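You operate a simulated robot arm through the tools that you are given. There is no shell and no other tool. Be economical: measure what you need, move in short steps, check, and stop when the job is done.

Carry out the task below with a simulated robot arm. There is one attempt and no reset: what you move stays moved.

TASK
Run the track car to hole 2 and snap the gold clip onto its eye.
Fine: the silver clip goes on the tall eye, the black pin home in the fork; plunger down in its hole.

The check looks at the end state, three seconds after you hand in, the way a careful person would. Anything else that was tipped, shoved, dropped, spilled or broken makes it a failure.

THE ROBOT
A 7-joint arm with a two-finger parallel gripper on a trunk, on a base that drives. Base frame: it is fixed to the floor where the robot stands at the start and does not move with it; the origin is under the middle of the robot, x ahead of it, y to its left, z up; the surface under the hand at the start is at about z = 0.88. Readings come in m, rad, newtons and seconds.
With the tool pointing down near the work surface it reaches from about 0.28 to 0.72 m from the robot's upright axis, wherever it stands. Its first joint turns from -2.897 to 2.897 rad. Places, roughly: black pin (5x2x7 cm) [0.4, 0.4, 0.9]; fork [0.4, 0.2, 0.9]; tall eye [0.5, -0.1, 0.9]. Payload 3.43 kg.
Tool frame: the origin (TCP) lies between the finger pads and is the grasp point; the fingertips stand 0.03 m ahead of it; z points along the fingers, y is the line along which they close. Largest opening 0.094 m; finger width 0.028, thickness 0.01; the body of the gripper, 0.05 by 0.096 m, starts 0.055 m behind the TCP.
Orientation is told as [roll, pitch, yaw] about the base's x, y, z axes, in that order, counted from this pose: with the fingers straight down and closing along the base's y, the tool's x points along the base's -x, its y along +y and its z along -z.

THE INTERFACE
- The arm moves only by the tool apply_moves. Its argument "series" is text: rows parted by semicolons, each of 7 numbers parted by spaces: the shift along the tool's x, y, z in m, then the turn, a rotation vector about the tool's x, y, z in rad, then the opening, from 0 (shut) to 1 (fully open). In form: dx dy dz wx wy wz hand; .... A call has 1 to 8 rows; each row is the pose to reach, as a shift and turn from the pose commanded when the call began, along the tool's axes at that moment. Each row takes 0.2 s and may step no farther than 0.05 m and 0.15 rad from the row before; otherwise, or with a gripper value out of range, the whole call is refused. A pose out of reach is approached as far as the arm can. The call stops where the force on the tool passes 50 N (or 10 N more than at its start, if that is more) or the arm is blocked; 0.2 s more then pass. The fingers move at their own pace (about 0.108 m/s each) and stop on an object; they squeeze with about 20 N. The grip force told is the motor's: it shows also when the fingers shut on nothing. Time passes only in rows, and 0.2 s behind the last, so rows that repeat a pose let the fingers close. It gives the time, the measured TCP pose, the force on the tool (base axes), the opening and the grip force at its end, in the units of the frame above (readings bear some noise), with the torque about the TCP (base axes, N m) and any sound that the robot's microphone picked up, and new pictures: "show" is both (left out), scene, wrist or none.
- Cameras (640 x 400 px; columns grow to the right, rows downward): "scene" is now at [0.408, 0.304, 1.3126]; the picture's right is [-0.00, -0.17, -0.99], its down [-0.36, -0.92, 0.16] and it looks along [-0.93, 0.36, -0.06] (base axes); focal length 214 px, centre (320, 200). "wrist" rides on the gripper at [0.076, 0.014, -0.103] in the tool frame; the picture's right is [-0.18, 0.98, 0.00], its down [-0.75, -0.14, -0.64] and it looks along [-0.63, -0.12, 0.77] (tool axes); focal length 243 px, centre (320, 200). There is no depth. A picture from a camera that has moved, and an enlarged one, comes with that camera's place and axes in the base frame and with its lens.
- move_column(by): slides the trunk up (or, below 0, down) by that many m; the arm and the scene camera ride with it, the base frame stays. It gives what a move gives, with no picture.
- base_move(legs): drives the robot by 1 to 6 legs, each [ahead, left, turn to the left] in m, m and rad, along the robot's own axes; the way and the turn of a leg run together, so that a leg with both is an arc; at most 1.5 m and 3.142 rad a leg. The arm and the cameras ride along, it lands a little off, and it stops where it bumps. It gives what a move gives, and a new picture of the scene camera.
- pan_tilt(pan, tilt): turns the head with the scene camera to pan (to the left, within 1.396 rad either way) and tilt (down, from -0.506 to 1.204), counted from straight ahead of the robot. It gives what a move gives, and a new picture of the scene camera.
- close_up(camera, box): a new picture of the part [left, top, right, bottom] of that camera's present view, enlarged. The clock stands still meanwhile.
- finish_job(): hands the job in; it is judged then, once.

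Go step by step. Nothing tells you exact positions but the pictures and the camera data: compare them with the known pose of the tool, close in by small moves and look again before you grip or let go. The budget is 120 turns and 260 pictures, counting those below and the enlarged ones. Unless the task says otherwise, let go and move clear before handing in.

The tools are called after ">>>" by a JSON object that holds its "op" and its "data". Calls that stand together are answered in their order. apply_moves: Moves the arm, as the interface text tells. Its arguments: {"type":"object","properties":{"series":{"type":"string"},"show":{"type":"string","enum":["both","scene","wrist","none"]}},"required":["series"]} The other tools are called the same way: move_column (by) slides the trunk up or down; base_move (legs) drives the base; pan_tilt (pan, tilt) turns the head that bears the scene camera; close_up (camera, box) takes an enlarged picture of a part of a camera's view; finish_job () hands the job in.

At the start:

```text
clock: 0.0
position: [0.3993, 0.2506, 1.1894]
orientation: [-0.003, 0.001, 0.0]
force: [1.0, -0.1, 0.1]
wrist_torque: [-0.01, 0.0, -0.01]
gripper_width: 0.0941
finger_force: 0.1
trunk travel left (down, up): [-0.275, 0.315]
robot x, y, heading: [0.0037, -0.0028, 0.005]
head pan, tilt: [1.4, 1.201]
```

scene: 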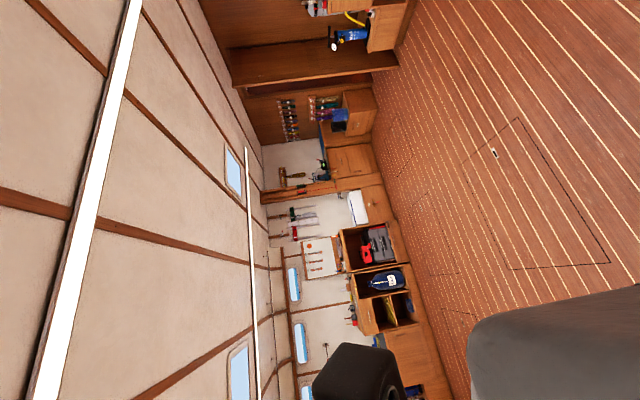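
wrist: 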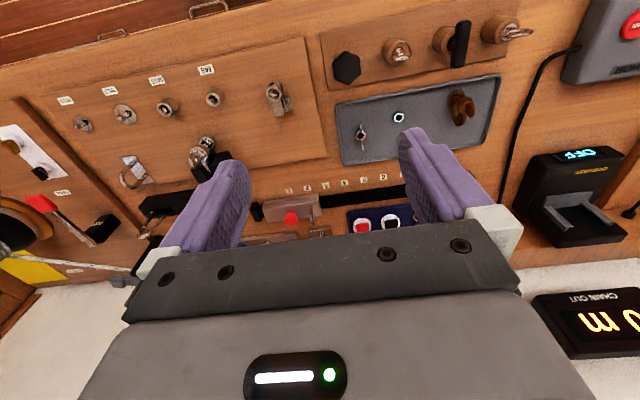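

I see a wooden bench panel with eyes, clips, a track and a tray; the scene camera faces away from it. I'll turn the head toward the work and enlarge the wrist view.

>>> {"op": "pan_tilt", "data": {"pan": 0.3, "tilt": 0.9}}

>>> {"op": "close_up", "data": {"camera": "wrist", "box": [0, 60, 320, 260]}}

>>> {"op": "close_up", "data": {"camera": "wrist", "box": [240, 0, 560, 240]}}

```text
clock: 1.3
position: [0.3989, 0.25, 1.19]
orientation: [0.0, -0.001, 0.0]
force: [-0.8, -0.4, -0.6]
wrist_torque: [0.01, 0.01, -0.02]
gripper_width: 0.0941
finger_force: 0.1
trunk travel left (down, up): [-0.275, 0.315]
robot x, y, heading: [0.0014, -0.0021, -0.001]
head pan, tilt: [0.3, 0.901]
camera scene: at [0.4279, 0.2713, 1.25], right [0.0, -0.96, -0.3], down [-0.62, -0.23, 0.75], along [-0.78, 0.18, -0.59], focal length 214 px, centre (320, 200)
```

scene: 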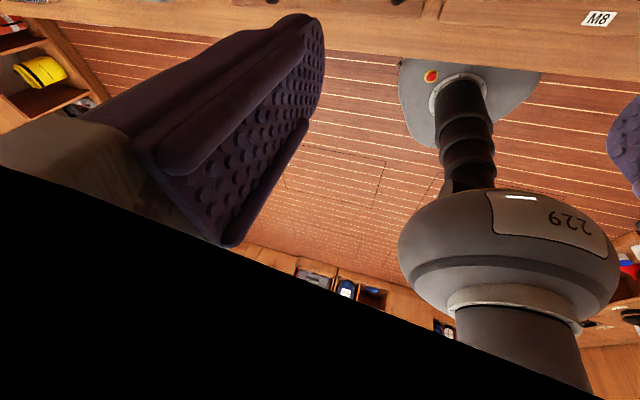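

```text
2.00 times, centred on (160, 160) of wrist
camera zoom: at [0.3226, 0.2645, 1.293], right [0.18, 0.98, 0.0], down [0.75, -0.14, 0.64], along [0.63, -0.12, -0.77], focal length 485 px, centre (640, 280)
```

zoom: 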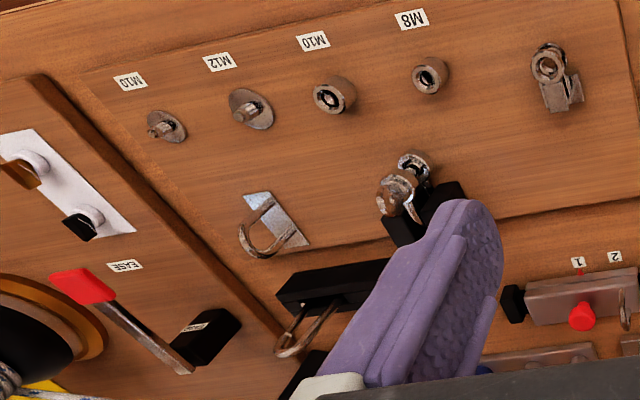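

```text
1.67 times, centred on (400, 120) of wrist
camera zoom: at [0.3226, 0.2645, 1.293], right [0.18, 0.98, 0.0], down [0.75, -0.14, 0.64], along [0.63, -0.12, -0.77], focal length 404 px, centre (187, 333)
```

zoom: 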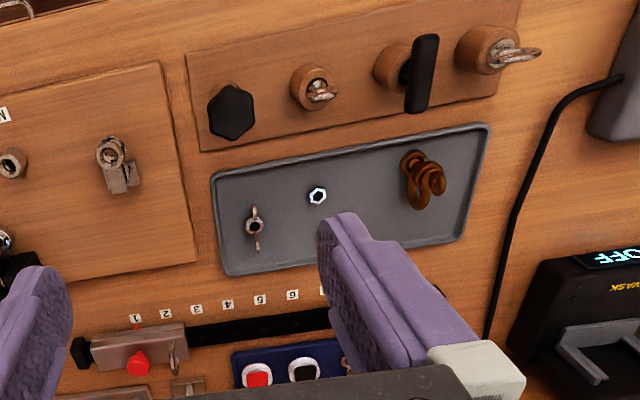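

The head's "straight ahead" looks down, so a small negative tilt should face the bench.

>>> {"op": "pan_tilt", "data": {"pan": 0.0, "tilt": 0.0}}

>>> {"op": "pan_tilt", "data": {"pan": -0.7, "tilt": -0.2}}

>>> {"op": "pan_tilt", "data": {"pan": 0.7, "tilt": -0.1}}

```text
clock: 2.5
position: [0.4005, 0.2508, 1.1914]
orientation: [-0.001, 0.001, -0.001]
force: [-0.3, 0.2, 1.0]
wrist_torque: [0.01, -0.01, 0.04]
gripper_width: 0.0942
finger_force: 0.1
trunk travel left (down, up): [-0.275, 0.315]
robot x, y, heading: [-0.0029, 0.0008, -0.003]
head pan, tilt: [0.0, 0.0]
camera scene: at [0.5078, 0.2489, 1.2321], right [0.0, -1.0, 0.0], down [-1.0, 0.0, 0.0], along [0.0, 0.0, -1.0], focal length 214 px, centre (320, 200)
```

scene: 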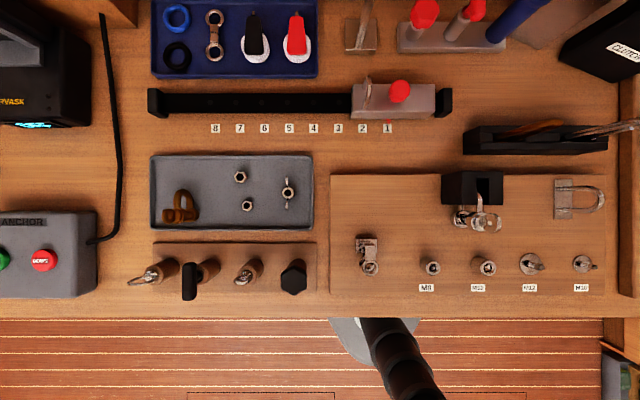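

```text
clock: 3.6
position: [0.3969, 0.2512, 1.1904]
orientation: [0.0, -0.001, 0.002]
force: [0.7, 0.2, 0.3]
wrist_torque: [-0.02, 0.02, -0.01]
gripper_width: 0.0939
finger_force: 0.1
trunk travel left (down, up): [-0.275, 0.315]
robot x, y, heading: [0.002, -0.0001, 0.002]
head pan, tilt: [-0.7, -0.201]
camera scene: at [0.5253, 0.1954, 1.2584], right [0.0, -0.77, 0.64], down [-0.98, -0.13, -0.15], along [0.2, -0.63, -0.75], focal length 214 px, centre (320, 200)
```

scene: 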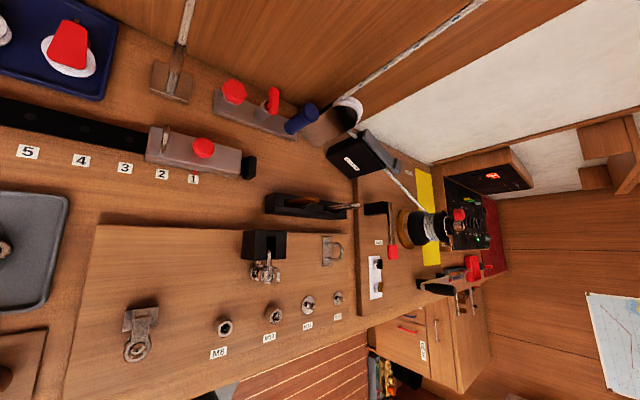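

```text
clock: 5.1
position: [0.3997, 0.2502, 1.1904]
orientation: [0.0, 0.0, 0.001]
force: [0.7, -0.1, 0.4]
wrist_torque: [0.01, -0.02, -0.01]
gripper_width: 0.0937
finger_force: 0.2
trunk travel left (down, up): [-0.275, 0.315]
robot x, y, heading: [-0.0022, -0.0002, -0.001]
head pan, tilt: [0.7, -0.099]
camera scene: at [0.5167, 0.3049, 1.2555], right [0.0, -0.77, -0.64], down [-0.99, 0.06, -0.08], along [0.1, 0.64, -0.76], focal length 214 px, centre (320, 200)
```

scene: 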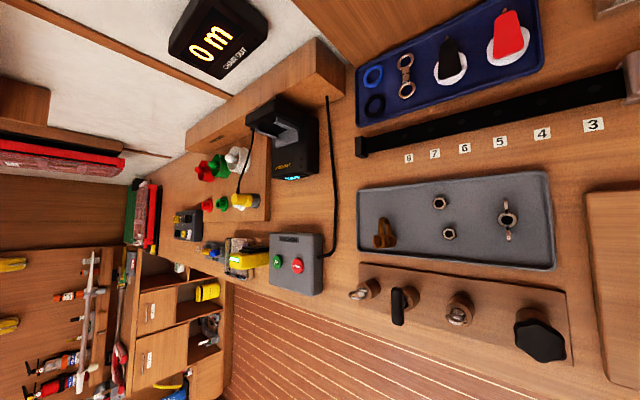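

The overhead view is good; I'll enlarge the parts of interest.

>>> {"op": "pan_tilt", "data": {"pan": -0.5, "tilt": -0.15}}

>>> {"op": "close_up", "data": {"camera": "scene", "box": [270, 160, 430, 260]}}

>>> {"op": "close_up", "data": {"camera": "scene", "box": [120, 80, 280, 180]}}

>>> {"op": "close_up", "data": {"camera": "scene", "box": [100, 220, 340, 370]}}

```text
clock: 6.5
position: [0.3989, 0.2504, 1.1908]
orientation: [-0.001, -0.001, 0.0]
force: [-0.6, -0.3, -0.2]
wrist_torque: [0.01, 0.0, 0.0]
gripper_width: 0.0941
finger_force: 0.0
trunk travel left (down, up): [-0.275, 0.315]
robot x, y, heading: [0.0005, -0.0017, 0.001]
head pan, tilt: [-0.499, -0.15]
camera scene: at [0.521, 0.2082, 1.2472], right [0.0, -0.88, 0.48], down [-0.99, -0.07, -0.13], along [0.15, -0.47, -0.87], focal length 214 px, centre (320, 200)
```

scene: 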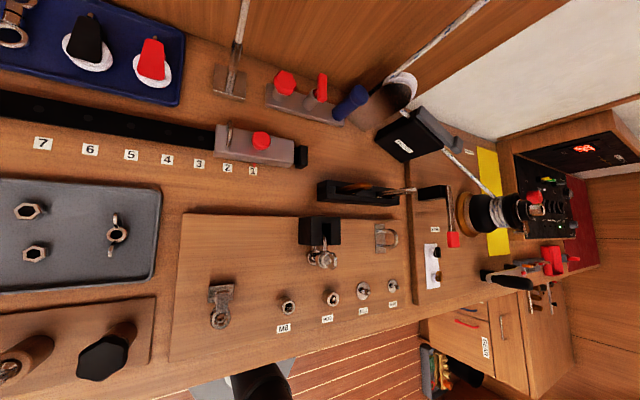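

```text
4.00 times, centred on (350, 210) of scene
camera zoom: at [0.521, 0.2082, 1.2472], right [0.0, -0.88, 0.48], down [-0.99, -0.07, -0.13], along [0.15, -0.47, -0.87], focal length 858 px, centre (200, 160)
```

zoom: 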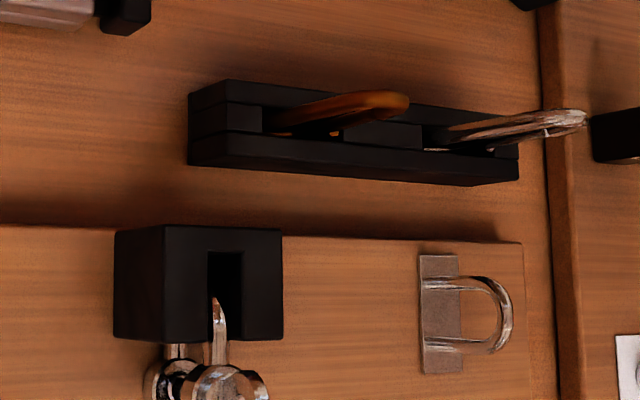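

```text
4.00 times, centred on (200, 130) of scene
camera zoom: at [0.521, 0.2082, 1.2472], right [0.0, -0.88, 0.48], down [-0.99, -0.07, -0.13], along [0.15, -0.47, -0.87], focal length 858 px, centre (800, 480)
```

zoom: 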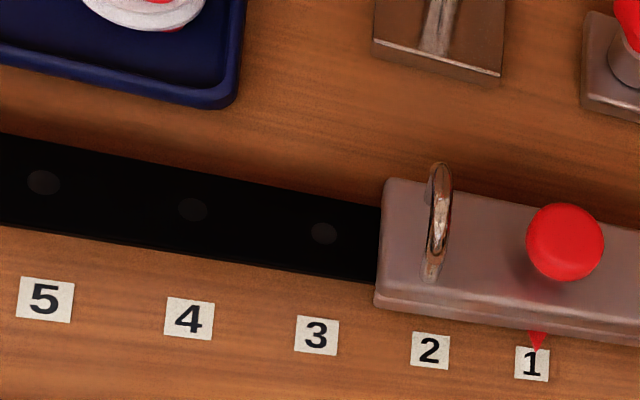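

```text
2.67 times, centred on (220, 295) of scene
camera zoom: at [0.521, 0.2082, 1.2472], right [0.0, -0.88, 0.48], down [-0.99, -0.07, -0.13], along [0.15, -0.47, -0.87], focal length 572 px, centre (587, -53)
```

zoom: 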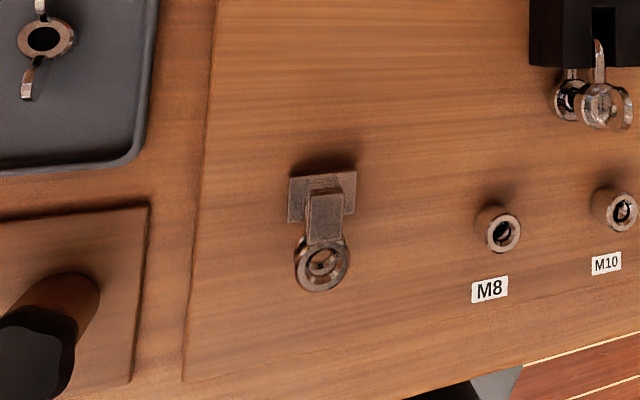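

>>> {"op": "pan_tilt", "data": {"pan": 0.35, "tilt": 0.3}}

>>> {"op": "close_up", "data": {"camera": "wrist", "box": [250, 60, 330, 130]}}

>>> {"op": "close_up", "data": {"camera": "wrist", "box": [110, 130, 250, 220]}}

>>> {"op": "close_up", "data": {"camera": "wrist", "box": [310, 0, 550, 150]}}

```text
clock: 7.7
position: [0.3988, 0.25, 1.1918]
orientation: [0.0, 0.0, -0.001]
force: [-0.3, 0.2, 0.3]
wrist_torque: [-0.05, -0.02, 0.03]
gripper_width: 0.0939
finger_force: 0.1
trunk travel left (down, up): [-0.275, 0.315]
robot x, y, heading: [-0.0034, 0.0027, 0.001]
head pan, tilt: [0.351, 0.3]
camera scene: at [0.4802, 0.2809, 1.2344], right [0.0, -0.94, -0.34], down [-0.96, -0.1, 0.28], along [-0.3, 0.33, -0.9], focal length 214 px, centre (320, 200)
```

scene: 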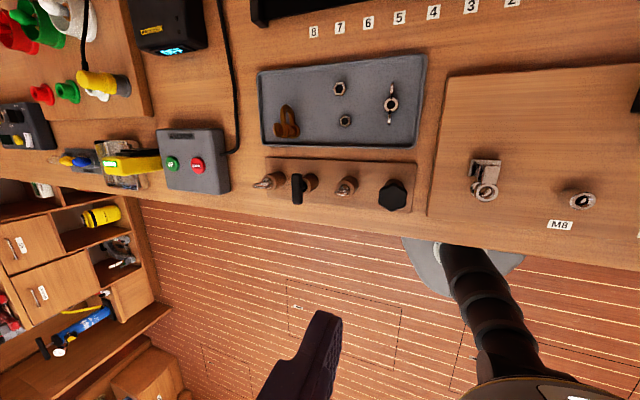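

```text
5.71 times, centred on (290, 95) of wrist
camera zoom: at [0.3226, 0.2645, 1.293], right [0.18, 0.98, 0.0], down [0.75, -0.14, 0.64], along [0.63, -0.12, -0.77], focal length 1386 px, centre (491, 800)
```

zoom: 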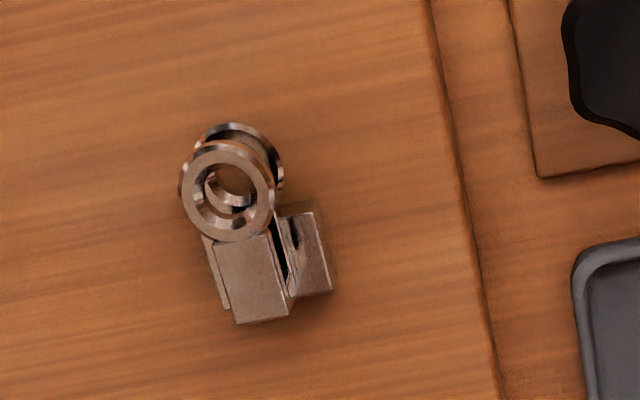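

```text
4.44 times, centred on (180, 175) of wrist
camera zoom: at [0.3226, 0.2645, 1.293], right [0.18, 0.98, 0.0], down [0.75, -0.14, 0.64], along [0.63, -0.12, -0.77], focal length 1078 px, centre (942, 311)
```

zoom: 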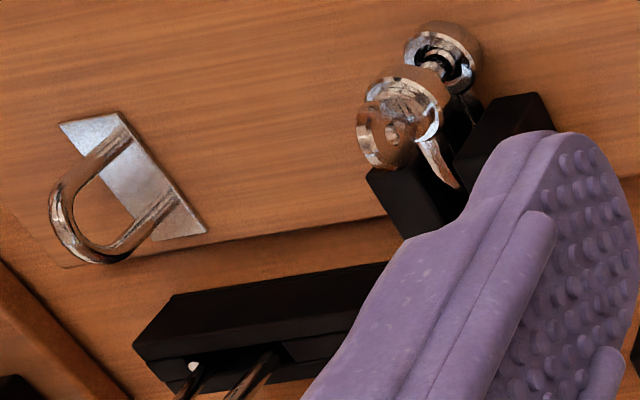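

```text
2.67 times, centred on (430, 75) of wrist
camera zoom: at [0.3226, 0.2645, 1.293], right [0.18, 0.98, 0.0], down [0.75, -0.14, 0.64], along [0.63, -0.12, -0.77], focal length 647 px, centre (27, 533)
```

zoom: 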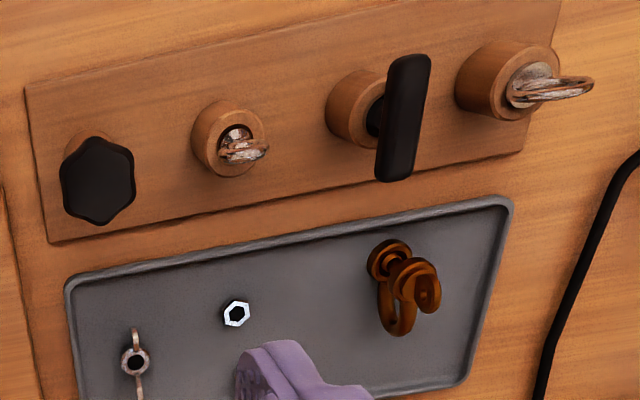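

The fork has two stacked rings with vertical axes at about (0.42,0.18), the T-handled black pin stands in the front rack, the tall eye is at about (0.51,-0.13) and the two carabiners are in the black trough. I'll bring the wrist camera over the trough.

>>> {"op": "apply_moves", "data": {"series": "0 -0.05 0 0 0 0 1;0 -0.1 0.02 0 0 0 1;0 -0.15 0.04 0 0 0 1;0 -0.2 0.06 0 0 0 1;0 -0.25 0.08 0 0 0 1;0 -0.29 0.1 0 0 0 1", "show": "wrist"}}

>>> {"op": "pan_tilt", "data": {"pan": -0.6, "tilt": 0.0}}

>>> {"op": "close_up", "data": {"camera": "wrist", "box": [200, 60, 440, 210]}}

```text
refused: row 2 steps farther than a row can; nothing moved
```

```text
clock: 8.9
position: [0.3984, 0.2515, 1.1911]
orientation: [0.001, 0.0, -0.001]
force: [-0.2, -1.3, -1.2]
wrist_torque: [-0.02, 0.01, -0.01]
gripper_width: 0.094
finger_force: 0.0
trunk travel left (down, up): [-0.275, 0.315]
robot x, y, heading: [-0.0017, 0.002, -0.006]
head pan, tilt: [-0.6, 0.0]
camera scene: at [0.5078, 0.1981, 1.2478], right [0.0, -0.83, 0.56], down [-1.0, 0.0, 0.0], along [0.0, -0.56, -0.83], focal length 214 px, centre (320, 200)
```

scene: 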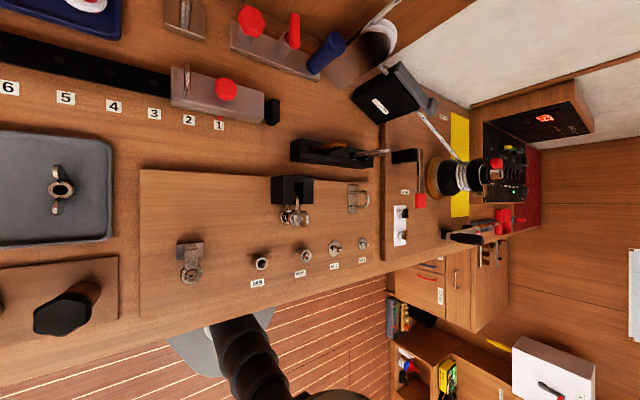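

```text
2.67 times, centred on (320, 135) of wrist
camera zoom: at [0.3226, 0.2645, 1.293], right [0.18, 0.98, 0.0], down [0.75, -0.14, 0.64], along [0.63, -0.12, -0.77], focal length 647 px, centre (320, 373)
```

zoom: 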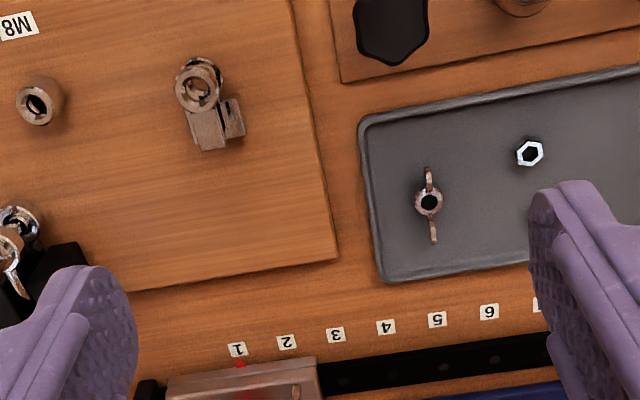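

>>> {"op": "apply_moves", "data": {"series": "0 -0.045 0.01 0 0 0 1;-0.01 -0.09 0.02 0 0 0 1;-0.02 -0.135 0.03 0 0 0 1;-0.03 -0.18 0.04 0 0 0 1;-0.04 -0.225 0.05 0 0 0 1;-0.05 -0.27 0.05 0 0 0 1;-0.06 -0.31 0.05 0 0 0 1", "show": "both"}}

>>> {"op": "close_up", "data": {"camera": "wrist", "box": [200, 60, 440, 210]}}

```text
clock: 10.5
position: [0.4604, -0.0585, 1.1382]
orientation: [0.0, -0.001, 0.001]
force: [-0.3, -0.9, -0.1]
wrist_torque: [0.03, 0.01, 0.02]
gripper_width: 0.094
finger_force: 0.0
trunk travel left (down, up): [-0.275, 0.315]
robot x, y, heading: [-0.0029, -0.0027, 0.0]
head pan, tilt: [-0.6, 0.0]
camera scene: at [0.5692, -0.1101, 1.1966], right [0.0, -0.83, 0.56], down [-1.0, 0.0, 0.0], along [0.0, -0.56, -0.83], focal length 214 px, centre (320, 200)
camera wrist: at [0.3839, -0.0438, 1.2419], right [0.18, 0.98, 0.0], down [0.75, -0.14, 0.64], along [0.63, -0.12, -0.77], focal length 243 px, centre (320, 200)
```

scene: 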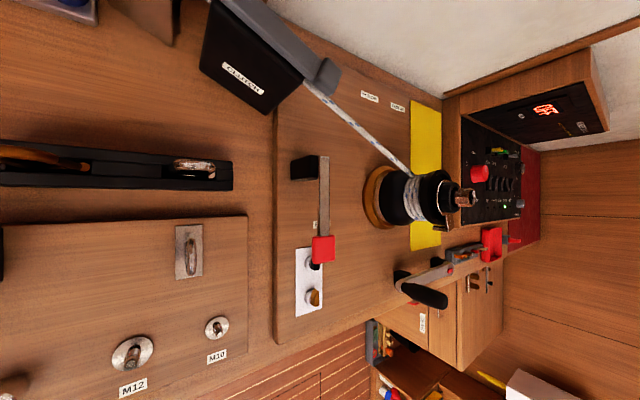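
wrist: 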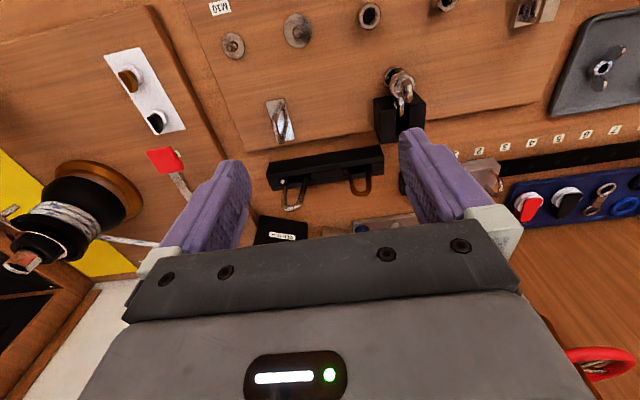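

```text
2.67 times, centred on (320, 135) of wrist
camera zoom: at [0.3839, -0.0438, 1.2419], right [0.18, 0.98, 0.0], down [0.75, -0.14, 0.64], along [0.63, -0.12, -0.77], focal length 647 px, centre (320, 373)
```

zoom: 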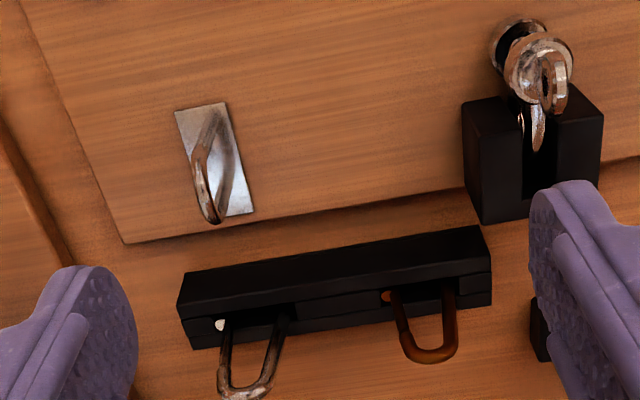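

The scene camera rides on the hand too. I'll move closer to the trough to study the clips.

>>> {"op": "apply_moves", "data": {"series": "-0.03 -0.01 0.03 0 0 0 1;-0.06 -0.02 0.06 0 0 0 1;-0.08 -0.02 0.1 0 0 0 1", "show": "wrist"}}

>>> {"op": "close_up", "data": {"camera": "wrist", "box": [220, 80, 420, 220]}}

>>> {"op": "pan_tilt", "data": {"pan": 0.0, "tilt": 0.6}}

```text
clock: 11.3
position: [0.5396, -0.0785, 1.0382]
orientation: [0.001, 0.0, 0.0]
force: [-0.4, 0.2, 0.6]
wrist_torque: [0.03, 0.02, 0.01]
gripper_width: 0.0939
finger_force: 0.1
trunk travel left (down, up): [-0.275, 0.315]
robot x, y, heading: [0.0032, 0.0025, 0.004]
head pan, tilt: [-0.6, 0.0]
camera wrist: at [0.4638, -0.0638, 1.1404], right [0.18, 0.98, 0.0], down [0.75, -0.14, 0.64], along [0.63, -0.12, -0.77], focal length 243 px, centre (320, 200)
```

wrist: 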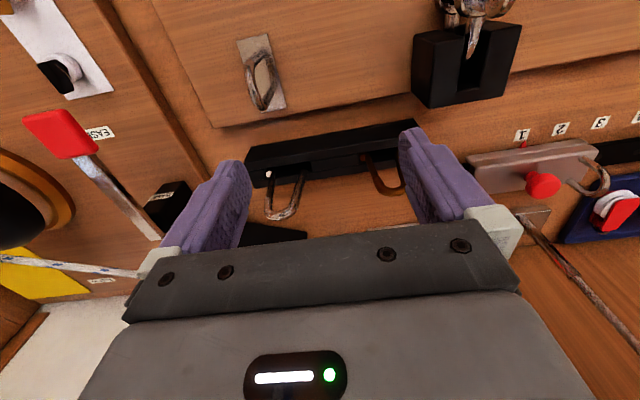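

```text
2.86 times, centred on (320, 150) of wrist
camera zoom: at [0.4638, -0.0638, 1.1404], right [0.18, 0.98, 0.0], down [0.75, -0.14, 0.64], along [0.63, -0.12, -0.77], focal length 693 px, centre (320, 343)
```

zoom: 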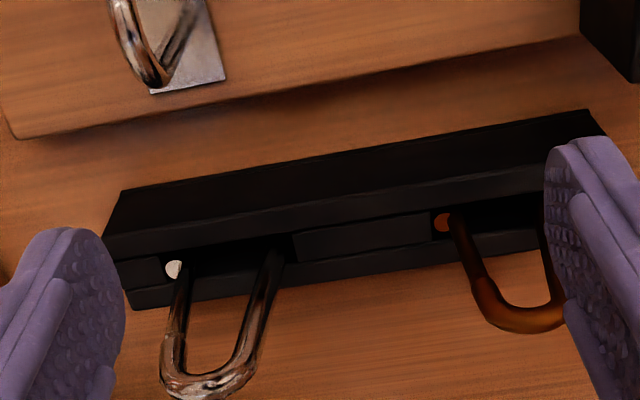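

```text
clock: 12.3
position: [0.5386, -0.0788, 1.0384]
orientation: [0.0, 0.002, -0.003]
force: [0.4, 0.5, 0.1]
wrist_torque: [0.0, 0.01, 0.01]
gripper_width: 0.094
finger_force: 0.1
trunk travel left (down, up): [-0.275, 0.315]
robot x, y, heading: [-0.0009, -0.0007, 0.004]
head pan, tilt: [0.0, 0.6]
camera scene: at [0.5927, -0.0793, 1.082], right [0.0, -1.0, 0.0], down [-0.83, 0.0, 0.56], along [-0.56, 0.0, -0.83], focal length 214 px, centre (320, 200)
```

scene: 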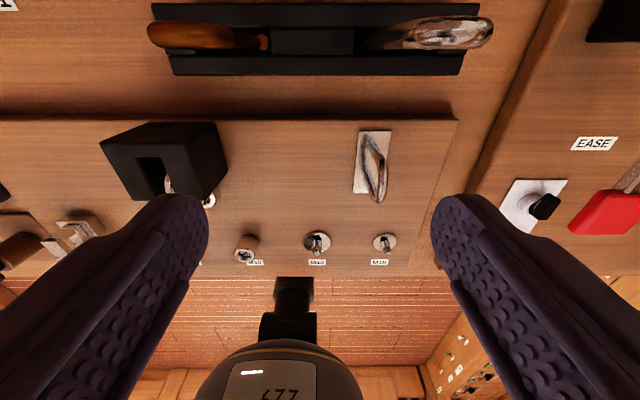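

I'll tilt the hand forward so the wrist camera looks nearly level at the clips.

>>> {"op": "apply_moves", "data": {"series": "0.025 0 0.0 0 -0.14 0 1;0.05 0 0.01 0 -0.28 0 1;0.07 0 0.02 0 -0.42 0 1;0.08 0 0.03 0 -0.56 0 1", "show": "wrist"}}

>>> {"op": "close_up", "data": {"camera": "wrist", "box": [220, 80, 420, 220]}}

```text
clock: 13.3
position: [0.4581, -0.078, 1.0109]
orientation: [0.002, -0.56, 0.0]
force: [1.2, 0.2, -0.7]
wrist_torque: [-0.01, -0.03, -0.03]
gripper_width: 0.0942
finger_force: 0.1
trunk travel left (down, up): [-0.275, 0.315]
robot x, y, heading: [-0.0012, 0.0029, -0.001]
head pan, tilt: [0.0, 0.6]
camera wrist: at [0.3398, -0.0647, 1.0567], right [0.16, 0.98, 0.1], down [0.3, -0.14, 0.94], along [0.94, -0.12, -0.31], focal length 243 px, centre (320, 200)
```

wrist: 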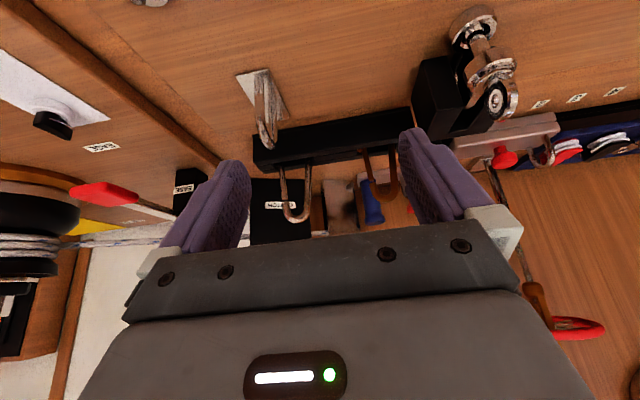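

```text
2.86 times, centred on (320, 150) of wrist
camera zoom: at [0.3398, -0.0647, 1.0567], right [0.16, 0.98, 0.1], down [0.3, -0.14, 0.94], along [0.94, -0.12, -0.31], focal length 693 px, centre (320, 343)
```

zoom: 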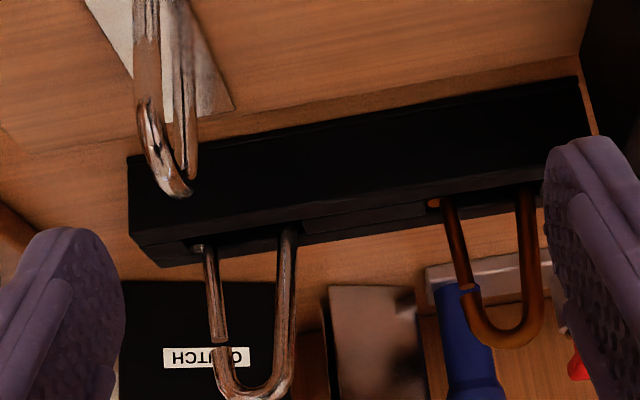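

Each clip stands upright with its spine on the +y side and its gate on the -y side, the gate's free end near the top. I'll do the car first, so I level the hand and move over it.

>>> {"op": "apply_moves", "data": {"series": "-0.024 0.035 0.005 0 0.1 0 1;-0.049 0.069 0.011 0 0.2 0 1;-0.073 0.104 0.016 0 0.3 0 1;-0.098 0.139 0.022 0 0.4 0 1;-0.122 0.173 0.027 0 0.5 0 1;-0.147 0.208 0.033 0 0.56 0 1", "show": "wrist"}}

>>> {"op": "pan_tilt", "data": {"pan": 0.0, "tilt": 0.35}}

>>> {"op": "close_up", "data": {"camera": "wrist", "box": [220, 80, 420, 220]}}

```text
clock: 14.7
position: [0.603, 0.1282, 1.0619]
orientation: [-0.001, 0.003, -0.002]
force: [-0.1, 0.4, 1.3]
wrist_torque: [0.01, 0.0, 0.01]
gripper_width: 0.094
finger_force: 0.0
trunk travel left (down, up): [-0.275, 0.315]
robot x, y, heading: [-0.0006, -0.0028, 0.001]
head pan, tilt: [0.0, 0.6]
camera wrist: at [0.5268, 0.1431, 1.1633], right [0.18, 0.98, 0.0], down [0.75, -0.14, 0.64], along [0.63, -0.12, -0.77], focal length 243 px, centre (320, 200)
```

wrist: 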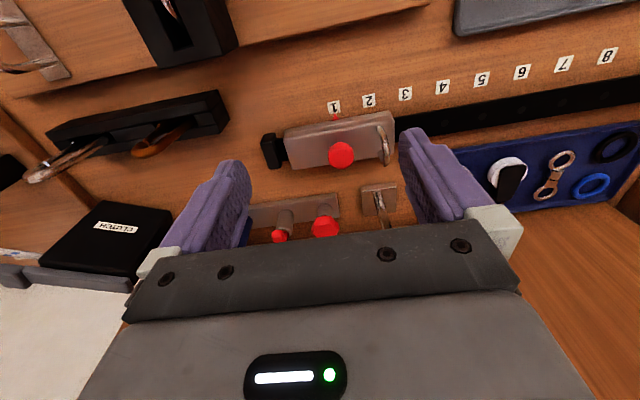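

```text
clock: 15.5
position: [0.6012, 0.128, 1.0604]
orientation: [-0.001, 0.0, 0.002]
force: [0.2, 0.1, -0.2]
wrist_torque: [-0.01, 0.02, 0.03]
gripper_width: 0.0938
finger_force: 0.0
trunk travel left (down, up): [-0.275, 0.315]
robot x, y, heading: [-0.0004, 0.0016, 0.001]
head pan, tilt: [0.0, 0.351]
camera scene: at [0.6785, 0.1265, 1.0996], right [0.0, -1.0, 0.0], down [-0.94, 0.0, 0.34], along [-0.34, 0.0, -0.94], focal length 214 px, centre (320, 200)
```

scene: 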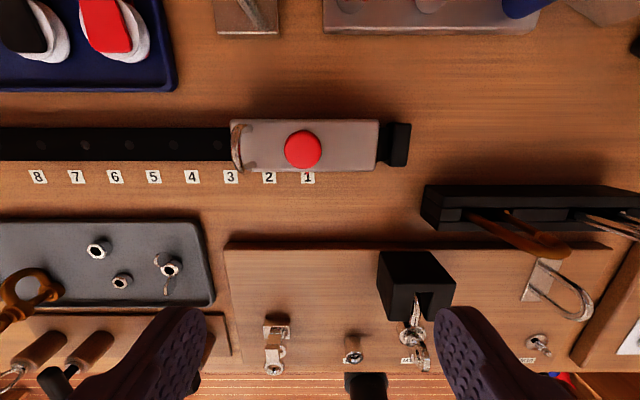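

```text
2.86 times, centred on (320, 150) of wrist
camera zoom: at [0.5258, 0.1421, 1.1635], right [0.18, 0.98, 0.0], down [0.75, -0.14, 0.64], along [0.63, -0.12, -0.77], focal length 693 px, centre (320, 343)
```

zoom: 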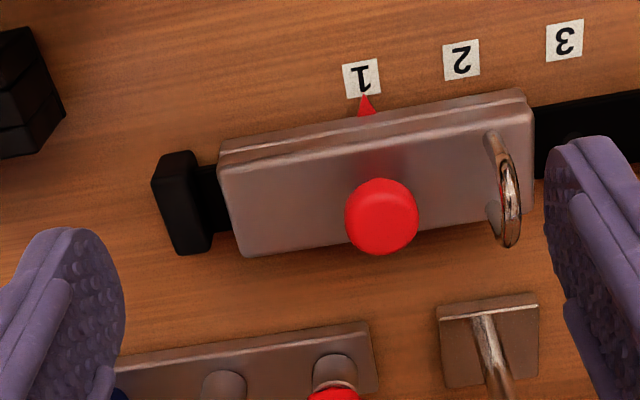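

The knob top is at about (0.659,0.140,0.932), the eye top at about (0.663,0.182,0.957), and hole pitch is about 0.04. Going above the knob with a partly closed hand.

>>> {"op": "apply_moves", "data": {"series": "-0.03 0.006 0.02 0 0 0 0.45;-0.057 0.012 0.04 0 0 0 0.45;-0.057 0.012 0.06 0 0 0 0.45", "show": "both"}}

>>> {"op": "close_up", "data": {"camera": "wrist", "box": [220, 80, 420, 220]}}

```text
clock: 15.9
position: [0.6078, 0.1264, 1.0583]
orientation: [0.002, -0.007, -0.002]
force: [-61.4, -18.1, 33.1]
wrist_torque: [2.75, -9.44, 0.02]
gripper_width: 0.0426
finger_force: 0.1
trunk travel left (down, up): [-0.275, 0.315]
robot x, y, heading: [-0.0035, 0.0004, -0.003]
head pan, tilt: [0.0, 0.351]
stopped in row 1: the force on the tool passed its limit at 78 N (the readings are from after the stop); the commanded pose is now the measured one
camera scene: at [0.6823, 0.1252, 1.0978], right [0.0, -1.0, -0.01], down [-0.93, 0.0, 0.36], along [-0.36, 0.01, -0.93], focal length 214 px, centre (320, 200)
camera wrist: at [0.5311, 0.1405, 1.1606], right [0.19, 0.98, 0.0], down [0.75, -0.14, 0.65], along [0.64, -0.12, -0.76], focal length 243 px, centre (320, 200)
```

scene: 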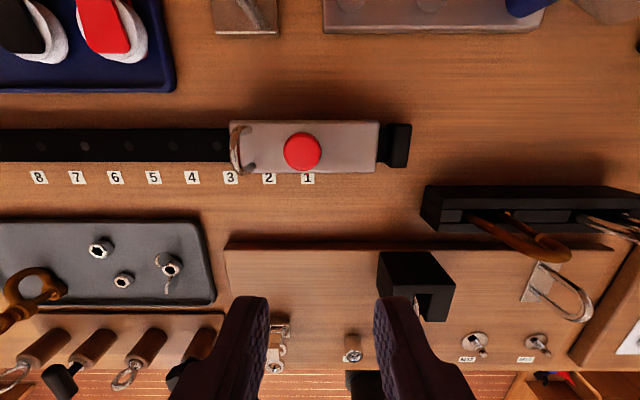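
wrist: 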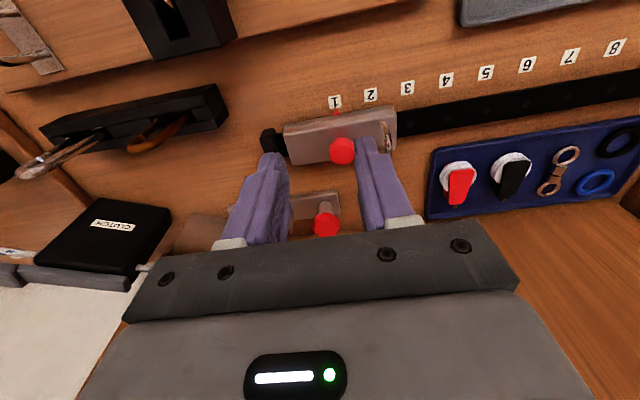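

```text
2.86 times, centred on (320, 150) of wrist
camera zoom: at [0.5311, 0.1405, 1.1606], right [0.19, 0.98, 0.0], down [0.75, -0.14, 0.65], along [0.64, -0.12, -0.76], focal length 693 px, centre (320, 343)
```

zoom: 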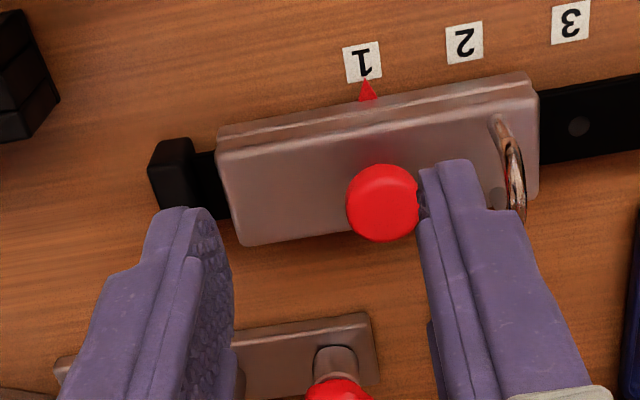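

Something ahead at z≈1.2 hit the hand. I'll back off and look forward to see what it is.

>>> {"op": "apply_moves", "data": {"series": "0.03 0 -0.02 0 0 0 0.45;0.07 0 -0.05 0 0 0 0.45;0.11 0 -0.07 0 0 0 0.45;0.15 0 -0.08 0 0 0 0.45", "show": "none"}}

>>> {"op": "pan_tilt", "data": {"pan": 0.0, "tilt": -0.5}}

>>> {"op": "pan_tilt", "data": {"pan": -0.9, "tilt": -0.5}}

```text
clock: 16.9
position: [0.4679, 0.1303, 1.1309]
orientation: [-0.002, 0.001, 0.002]
force: [0.1, 0.0, -0.5]
wrist_torque: [-0.01, -0.01, -0.02]
gripper_width: 0.0422
finger_force: 0.0
trunk travel left (down, up): [-0.275, 0.315]
robot x, y, heading: [-0.0036, 0.0022, 0.002]
head pan, tilt: [0.0, 0.351]
```

```text
clock: 18.1
position: [0.469, 0.1307, 1.1308]
orientation: [-0.003, 0.005, 0.0]
force: [-1.0, -0.9, 0.0]
wrist_torque: [0.01, 0.03, 0.03]
gripper_width: 0.0425
finger_force: 0.1
trunk travel left (down, up): [-0.275, 0.315]
robot x, y, heading: [0.0005, -0.0002, 0.001]
head pan, tilt: [0.0, -0.499]
camera scene: at [0.6189, 0.1287, 1.1946], right [0.0, -1.0, 0.0], down [-0.88, 0.0, -0.48], along [0.48, 0.0, -0.88], focal length 214 px, centre (320, 200)
```

scene: 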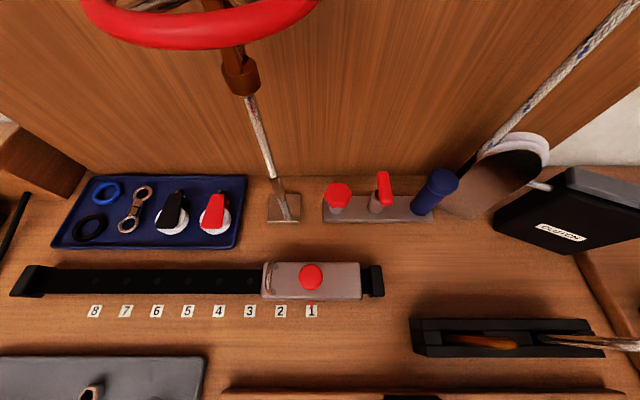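

```text
clock: 19.2
position: [0.4703, 0.1297, 1.1305]
orientation: [-0.001, 0.002, 0.0]
force: [-0.2, 0.2, 0.4]
wrist_torque: [0.01, 0.0, -0.04]
gripper_width: 0.0423
finger_force: 0.1
trunk travel left (down, up): [-0.275, 0.315]
robot x, y, heading: [0.0003, -0.002, 0.005]
head pan, tilt: [-0.901, -0.499]
camera scene: at [0.619, 0.0763, 1.22], right [0.0, -0.62, 0.78], down [-0.88, -0.38, -0.29], along [0.48, -0.69, -0.55], focal length 214 px, centre (320, 200)
```

scene: 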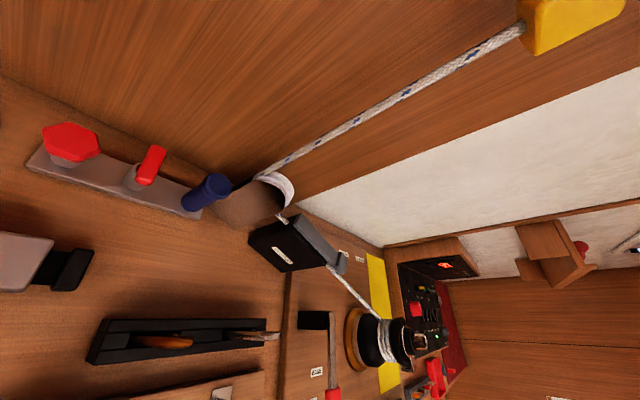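

A red handwheel stands over the car (rim at about x=0.67, z=1.16). I'll approach with the hand tilted forward so its upper parts stay back from it.

>>> {"op": "apply_moves", "data": {"series": "-0.02 0.002 0.025 0 -0.12 0 0.45;-0.05 0.004 0.055 0 -0.24 0 0.45;-0.085 0.006 0.085 0 -0.36 0 0.45;-0.12 0.008 0.112 0 -0.48 0 0.45;-0.152 0.010 0.135 0 -0.5 0 0.45", "show": "wrist"}}

>>> {"op": "pan_tilt", "data": {"pan": -0.6, "tilt": 0.5}}

>>> {"op": "close_up", "data": {"camera": "wrist", "box": [220, 80, 420, 220]}}

```text
clock: 20.4
position: [0.6242, 0.1393, 0.9962]
orientation: [-0.001, -0.498, 0.002]
force: [-0.3, -0.1, -0.5]
wrist_torque: [-0.03, 0.03, -0.03]
gripper_width: 0.0424
finger_force: 0.0
trunk travel left (down, up): [-0.275, 0.315]
robot x, y, heading: [0.0043, 0.0018, 0.0]
head pan, tilt: [-0.901, -0.499]
camera wrist: at [0.5068, 0.1538, 1.0499], right [0.16, 0.98, 0.09], down [0.36, -0.14, 0.92], along [0.92, -0.12, -0.37], focal length 243 px, centre (320, 200)
```

wrist: 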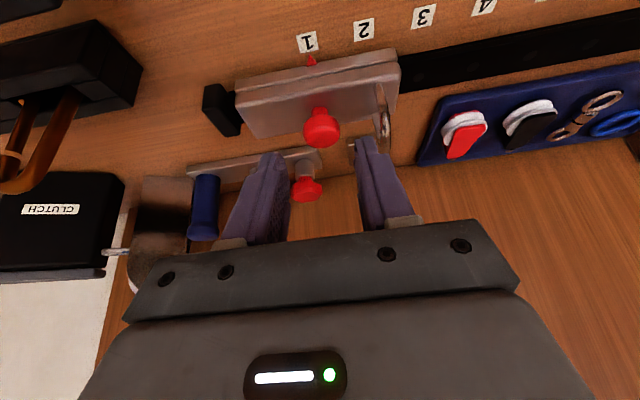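

```text
clock: 21.7
position: [0.6218, 0.1388, 0.9966]
orientation: [-0.002, -0.497, 0.001]
force: [-0.1, 0.8, -0.1]
wrist_torque: [0.02, 0.05, 0.03]
gripper_width: 0.0419
finger_force: 0.1
trunk travel left (down, up): [-0.275, 0.315]
robot x, y, heading: [0.0023, -0.0036, -0.002]
head pan, tilt: [-0.6, 0.499]
camera scene: at [0.6508, 0.0868, 1.0775], right [-0.27, -0.82, 0.5], down [-0.96, 0.27, -0.07], along [-0.07, -0.5, -0.86], focal length 214 px, centre (320, 200)
```

scene: 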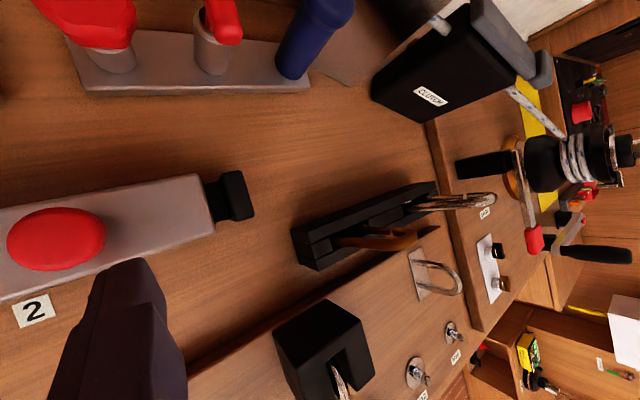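

```text
2.86 times, centred on (320, 150) of wrist
camera zoom: at [0.5058, 0.1536, 1.0508], right [0.16, 0.98, 0.09], down [0.36, -0.14, 0.92], along [0.92, -0.12, -0.37], focal length 693 px, centre (320, 343)
```

zoom: 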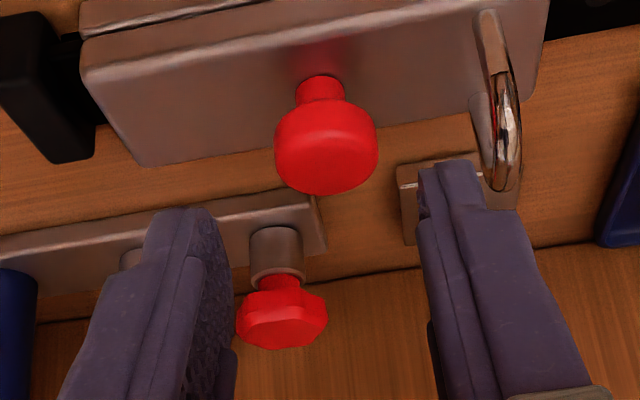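

>>> {"op": "apply_moves", "data": {"series": "0 0.0 0.03 0 0 0 0.45;0 0.0 0.045 0 0 0 0.45;0 0.0 0.058 0 0 0 0.45", "show": "wrist"}}

>>> {"op": "close_up", "data": {"camera": "wrist", "box": [220, 80, 420, 220]}}

```text
clock: 22.5
position: [0.6486, 0.142, 0.9471]
orientation: [0.0, -0.504, 0.002]
force: [-3.4, 0.7, 18.3]
wrist_torque: [-0.06, 0.09, -0.02]
gripper_width: 0.0426
finger_force: 0.0
trunk travel left (down, up): [-0.275, 0.315]
robot x, y, heading: [-0.0004, -0.0054, 0.005]
head pan, tilt: [-0.6, 0.499]
camera wrist: at [0.5322, 0.1553, 1.0001], right [0.16, 0.98, 0.09], down [0.35, -0.14, 0.93], along [0.92, -0.12, -0.37], focal length 243 px, centre (320, 200)
```

wrist: 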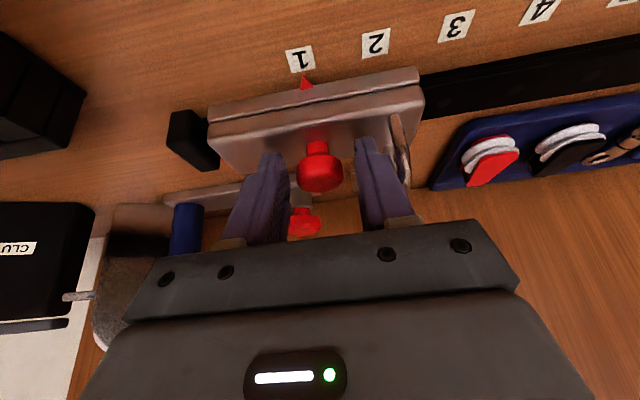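

```text
2.86 times, centred on (320, 150) of wrist
camera zoom: at [0.5322, 0.1553, 1.0001], right [0.16, 0.98, 0.09], down [0.35, -0.14, 0.93], along [0.92, -0.12, -0.37], focal length 693 px, centre (320, 343)
```

zoom: 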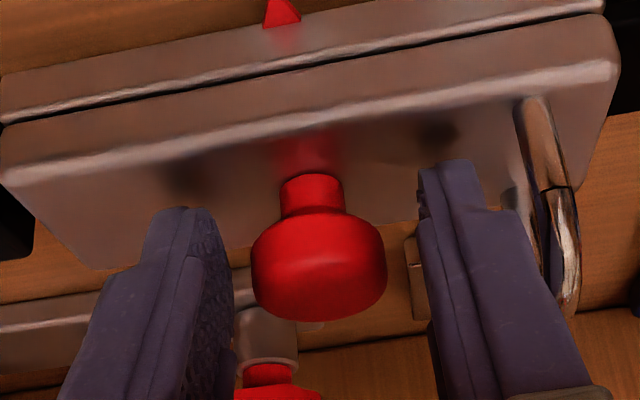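

The fingertips just touch the car's top. I'll ease up 3 mm and close on the knob.

>>> {"op": "apply_moves", "data": {"series": "-0.0015 0.0 -0.003 0 0 0 0.3;-0.0015 0.0 -0.003 0 0 0 0.1;-0.0015 0.0 -0.003 0 0 0 0.1", "show": "none"}}

>>> {"op": "apply_moves", "data": {"series": "-0.0048 0 -0.0088 0 0 0 0.1;-0.0086 0 -0.0158 0 0 0 0.1;-0.0086 0 -0.0158 0 0 0 0.1", "show": "wrist"}}

>>> {"op": "close_up", "data": {"camera": "wrist", "box": [220, 80, 420, 220]}}

```text
clock: 23.3
position: [0.6474, 0.1405, 0.9476]
orientation: [-0.002, -0.496, 0.004]
force: [-1.0, -0.6, 0.2]
wrist_torque: [0.0, -0.42, -0.05]
gripper_width: 0.0267
finger_force: 45.1
trunk travel left (down, up): [-0.275, 0.315]
robot x, y, heading: [-0.0034, 0.001, 0.003]
head pan, tilt: [-0.6, 0.499]
```

```text
clock: 24.1
position: [0.6495, 0.1411, 0.9626]
orientation: [-0.003, -0.491, 0.002]
force: [-6.5, -0.7, -22.9]
wrist_torque: [0.0, 0.13, 0.05]
gripper_width: 0.027
finger_force: 44.7
trunk travel left (down, up): [-0.275, 0.315]
robot x, y, heading: [-0.0008, 0.0046, -0.0]
head pan, tilt: [-0.6, 0.499]
camera wrist: at [0.533, 0.1554, 1.0171], right [0.16, 0.98, 0.08], down [0.36, -0.14, 0.92], along [0.92, -0.12, -0.38], focal length 243 px, centre (320, 200)
```

wrist: 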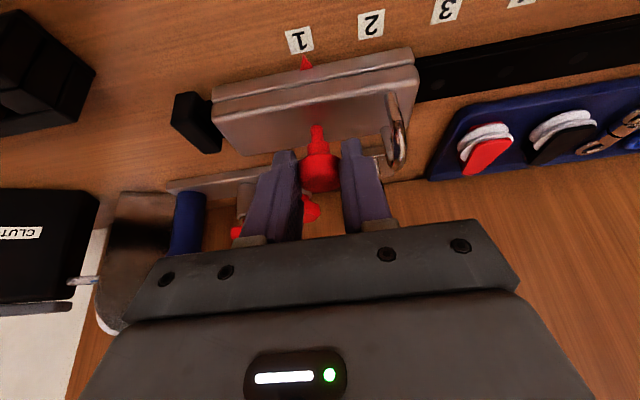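

```text
2.86 times, centred on (320, 150) of wrist
camera zoom: at [0.533, 0.1554, 1.0171], right [0.16, 0.98, 0.08], down [0.36, -0.14, 0.92], along [0.92, -0.12, -0.38], focal length 693 px, centre (320, 343)
```

zoom: 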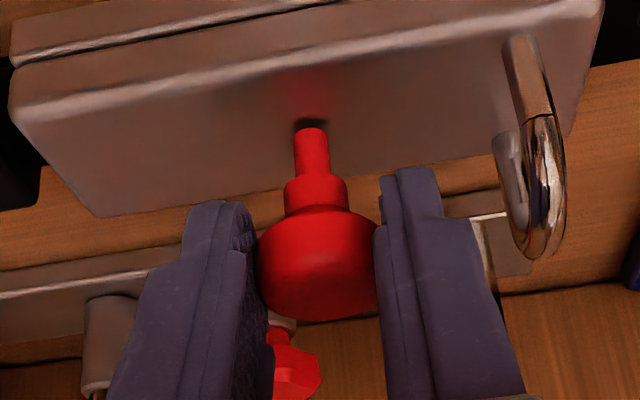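

The plunger is lifted. Sliding the car toward +y.

>>> {"op": "apply_moves", "data": {"series": "0 0.007 0 0 0 0 0.1;0 0.014 0 0 0 0 0.1;0 0.021 0 0 0 0 0.1;0 0.028 0 0 0 0 0.1", "show": "wrist"}}

```text
clock: 25.1
position: [0.6486, 0.1693, 0.9642]
orientation: [-0.001, -0.494, 0.002]
force: [-15.5, 1.1, -30.1]
wrist_torque: [-0.01, 0.76, 0.0]
gripper_width: 0.0269
finger_force: 45.2
trunk travel left (down, up): [-0.275, 0.315]
robot x, y, heading: [-0.0015, -0.0022, 0.006]
head pan, tilt: [-0.6, 0.499]
camera wrist: at [0.5332, 0.1842, 1.0178], right [0.16, 0.98, 0.09], down [0.36, -0.14, 0.92], along [0.92, -0.12, -0.38], focal length 243 px, centre (320, 200)
```

wrist: 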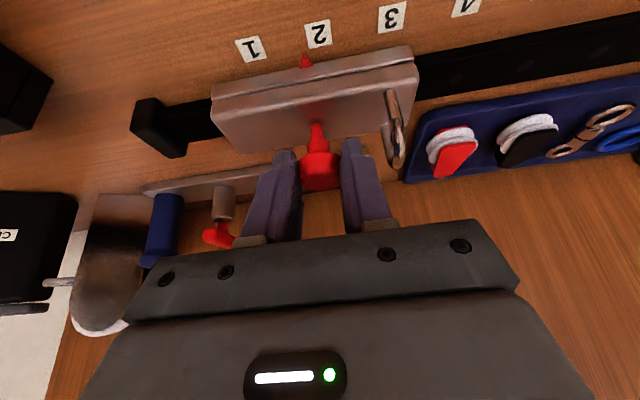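

>>> {"op": "apply_moves", "data": {"series": "0 0.006 0 0 0 0 0.1;0 0.0105 0 0 0 0 0.1;0.002 0.0105 0.003 0 0 0 0.1", "show": "wrist"}}

>>> {"op": "close_up", "data": {"camera": "wrist", "box": [220, 0, 420, 140]}}

```text
clock: 25.9
position: [0.6496, 0.1803, 0.9632]
orientation: [0.002, -0.499, 0.002]
force: [-14.6, 1.3, -5.8]
wrist_torque: [-0.03, 1.36, -0.02]
gripper_width: 0.0268
finger_force: 45.2
trunk travel left (down, up): [-0.275, 0.315]
robot x, y, heading: [-0.0018, -0.0014, 0.001]
head pan, tilt: [-0.6, 0.499]
camera wrist: at [0.533, 0.1935, 1.0169], right [0.16, 0.98, 0.09], down [0.35, -0.14, 0.93], along [0.92, -0.12, -0.37], focal length 243 px, centre (320, 200)
```

wrist: 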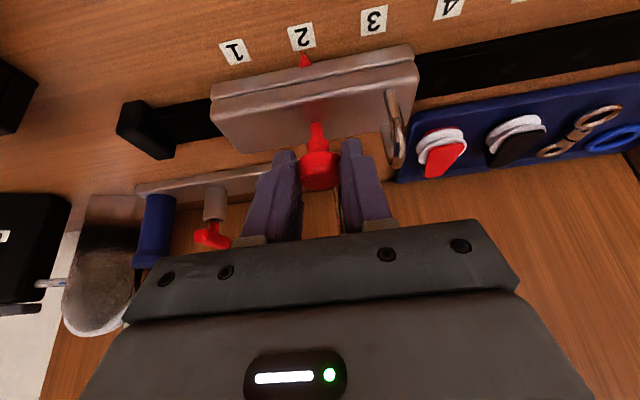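

```text
2.86 times, centred on (320, 70) of wrist
camera zoom: at [0.533, 0.1935, 1.0169], right [0.16, 0.98, 0.09], down [0.35, -0.14, 0.93], along [0.92, -0.12, -0.37], focal length 693 px, centre (320, 571)
```

zoom: 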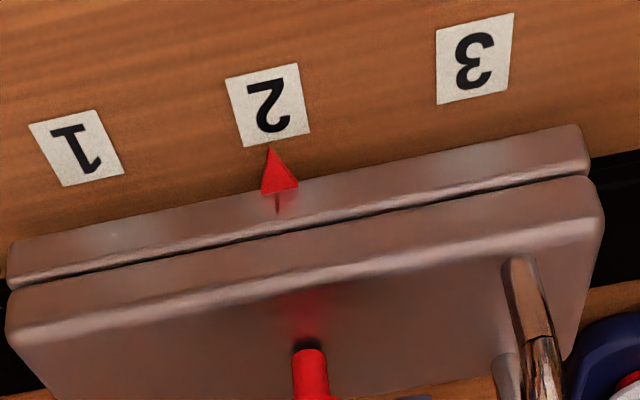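

The pointer is on 2. Lowering the plunger.

>>> {"op": "apply_moves", "data": {"series": "0.003 0 0.006 0 0 0 0.1;0.006 0 0.011 0 0 0 0.1;0.007 0 0.0135 0 0 0 0.1", "show": "wrist"}}

>>> {"op": "close_up", "data": {"camera": "wrist", "box": [220, 80, 420, 220]}}

```text
clock: 26.7
position: [0.6488, 0.1792, 0.9482]
orientation: [0.0, -0.504, 0.002]
force: [-6.2, 2.7, 7.0]
wrist_torque: [0.03, 0.69, 0.07]
gripper_width: 0.027
finger_force: 45.2
trunk travel left (down, up): [-0.275, 0.315]
robot x, y, heading: [-0.0002, -0.0033, -0.001]
head pan, tilt: [-0.6, 0.499]
camera wrist: at [0.5329, 0.1934, 1.0014], right [0.16, 0.98, 0.09], down [0.35, -0.14, 0.93], along [0.92, -0.12, -0.37], focal length 243 px, centre (320, 200)
```

wrist: 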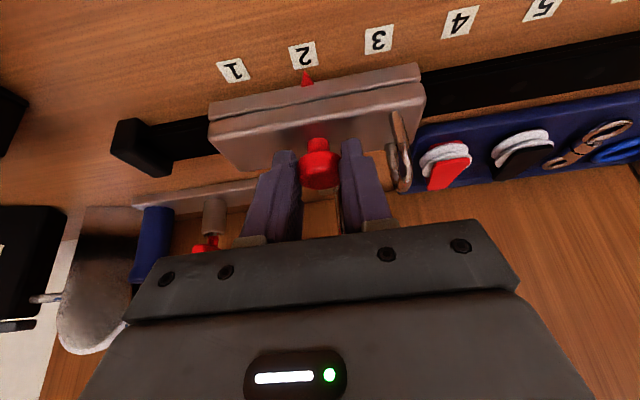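

```text
2.86 times, centred on (320, 150) of wrist
camera zoom: at [0.5329, 0.1934, 1.0014], right [0.16, 0.98, 0.09], down [0.35, -0.14, 0.93], along [0.92, -0.12, -0.37], focal length 693 px, centre (320, 343)
```

zoom: 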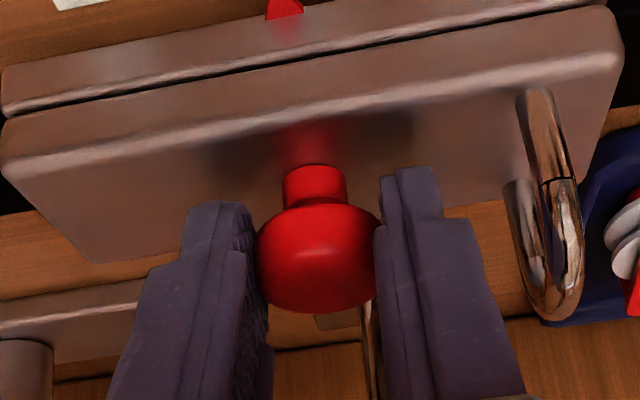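

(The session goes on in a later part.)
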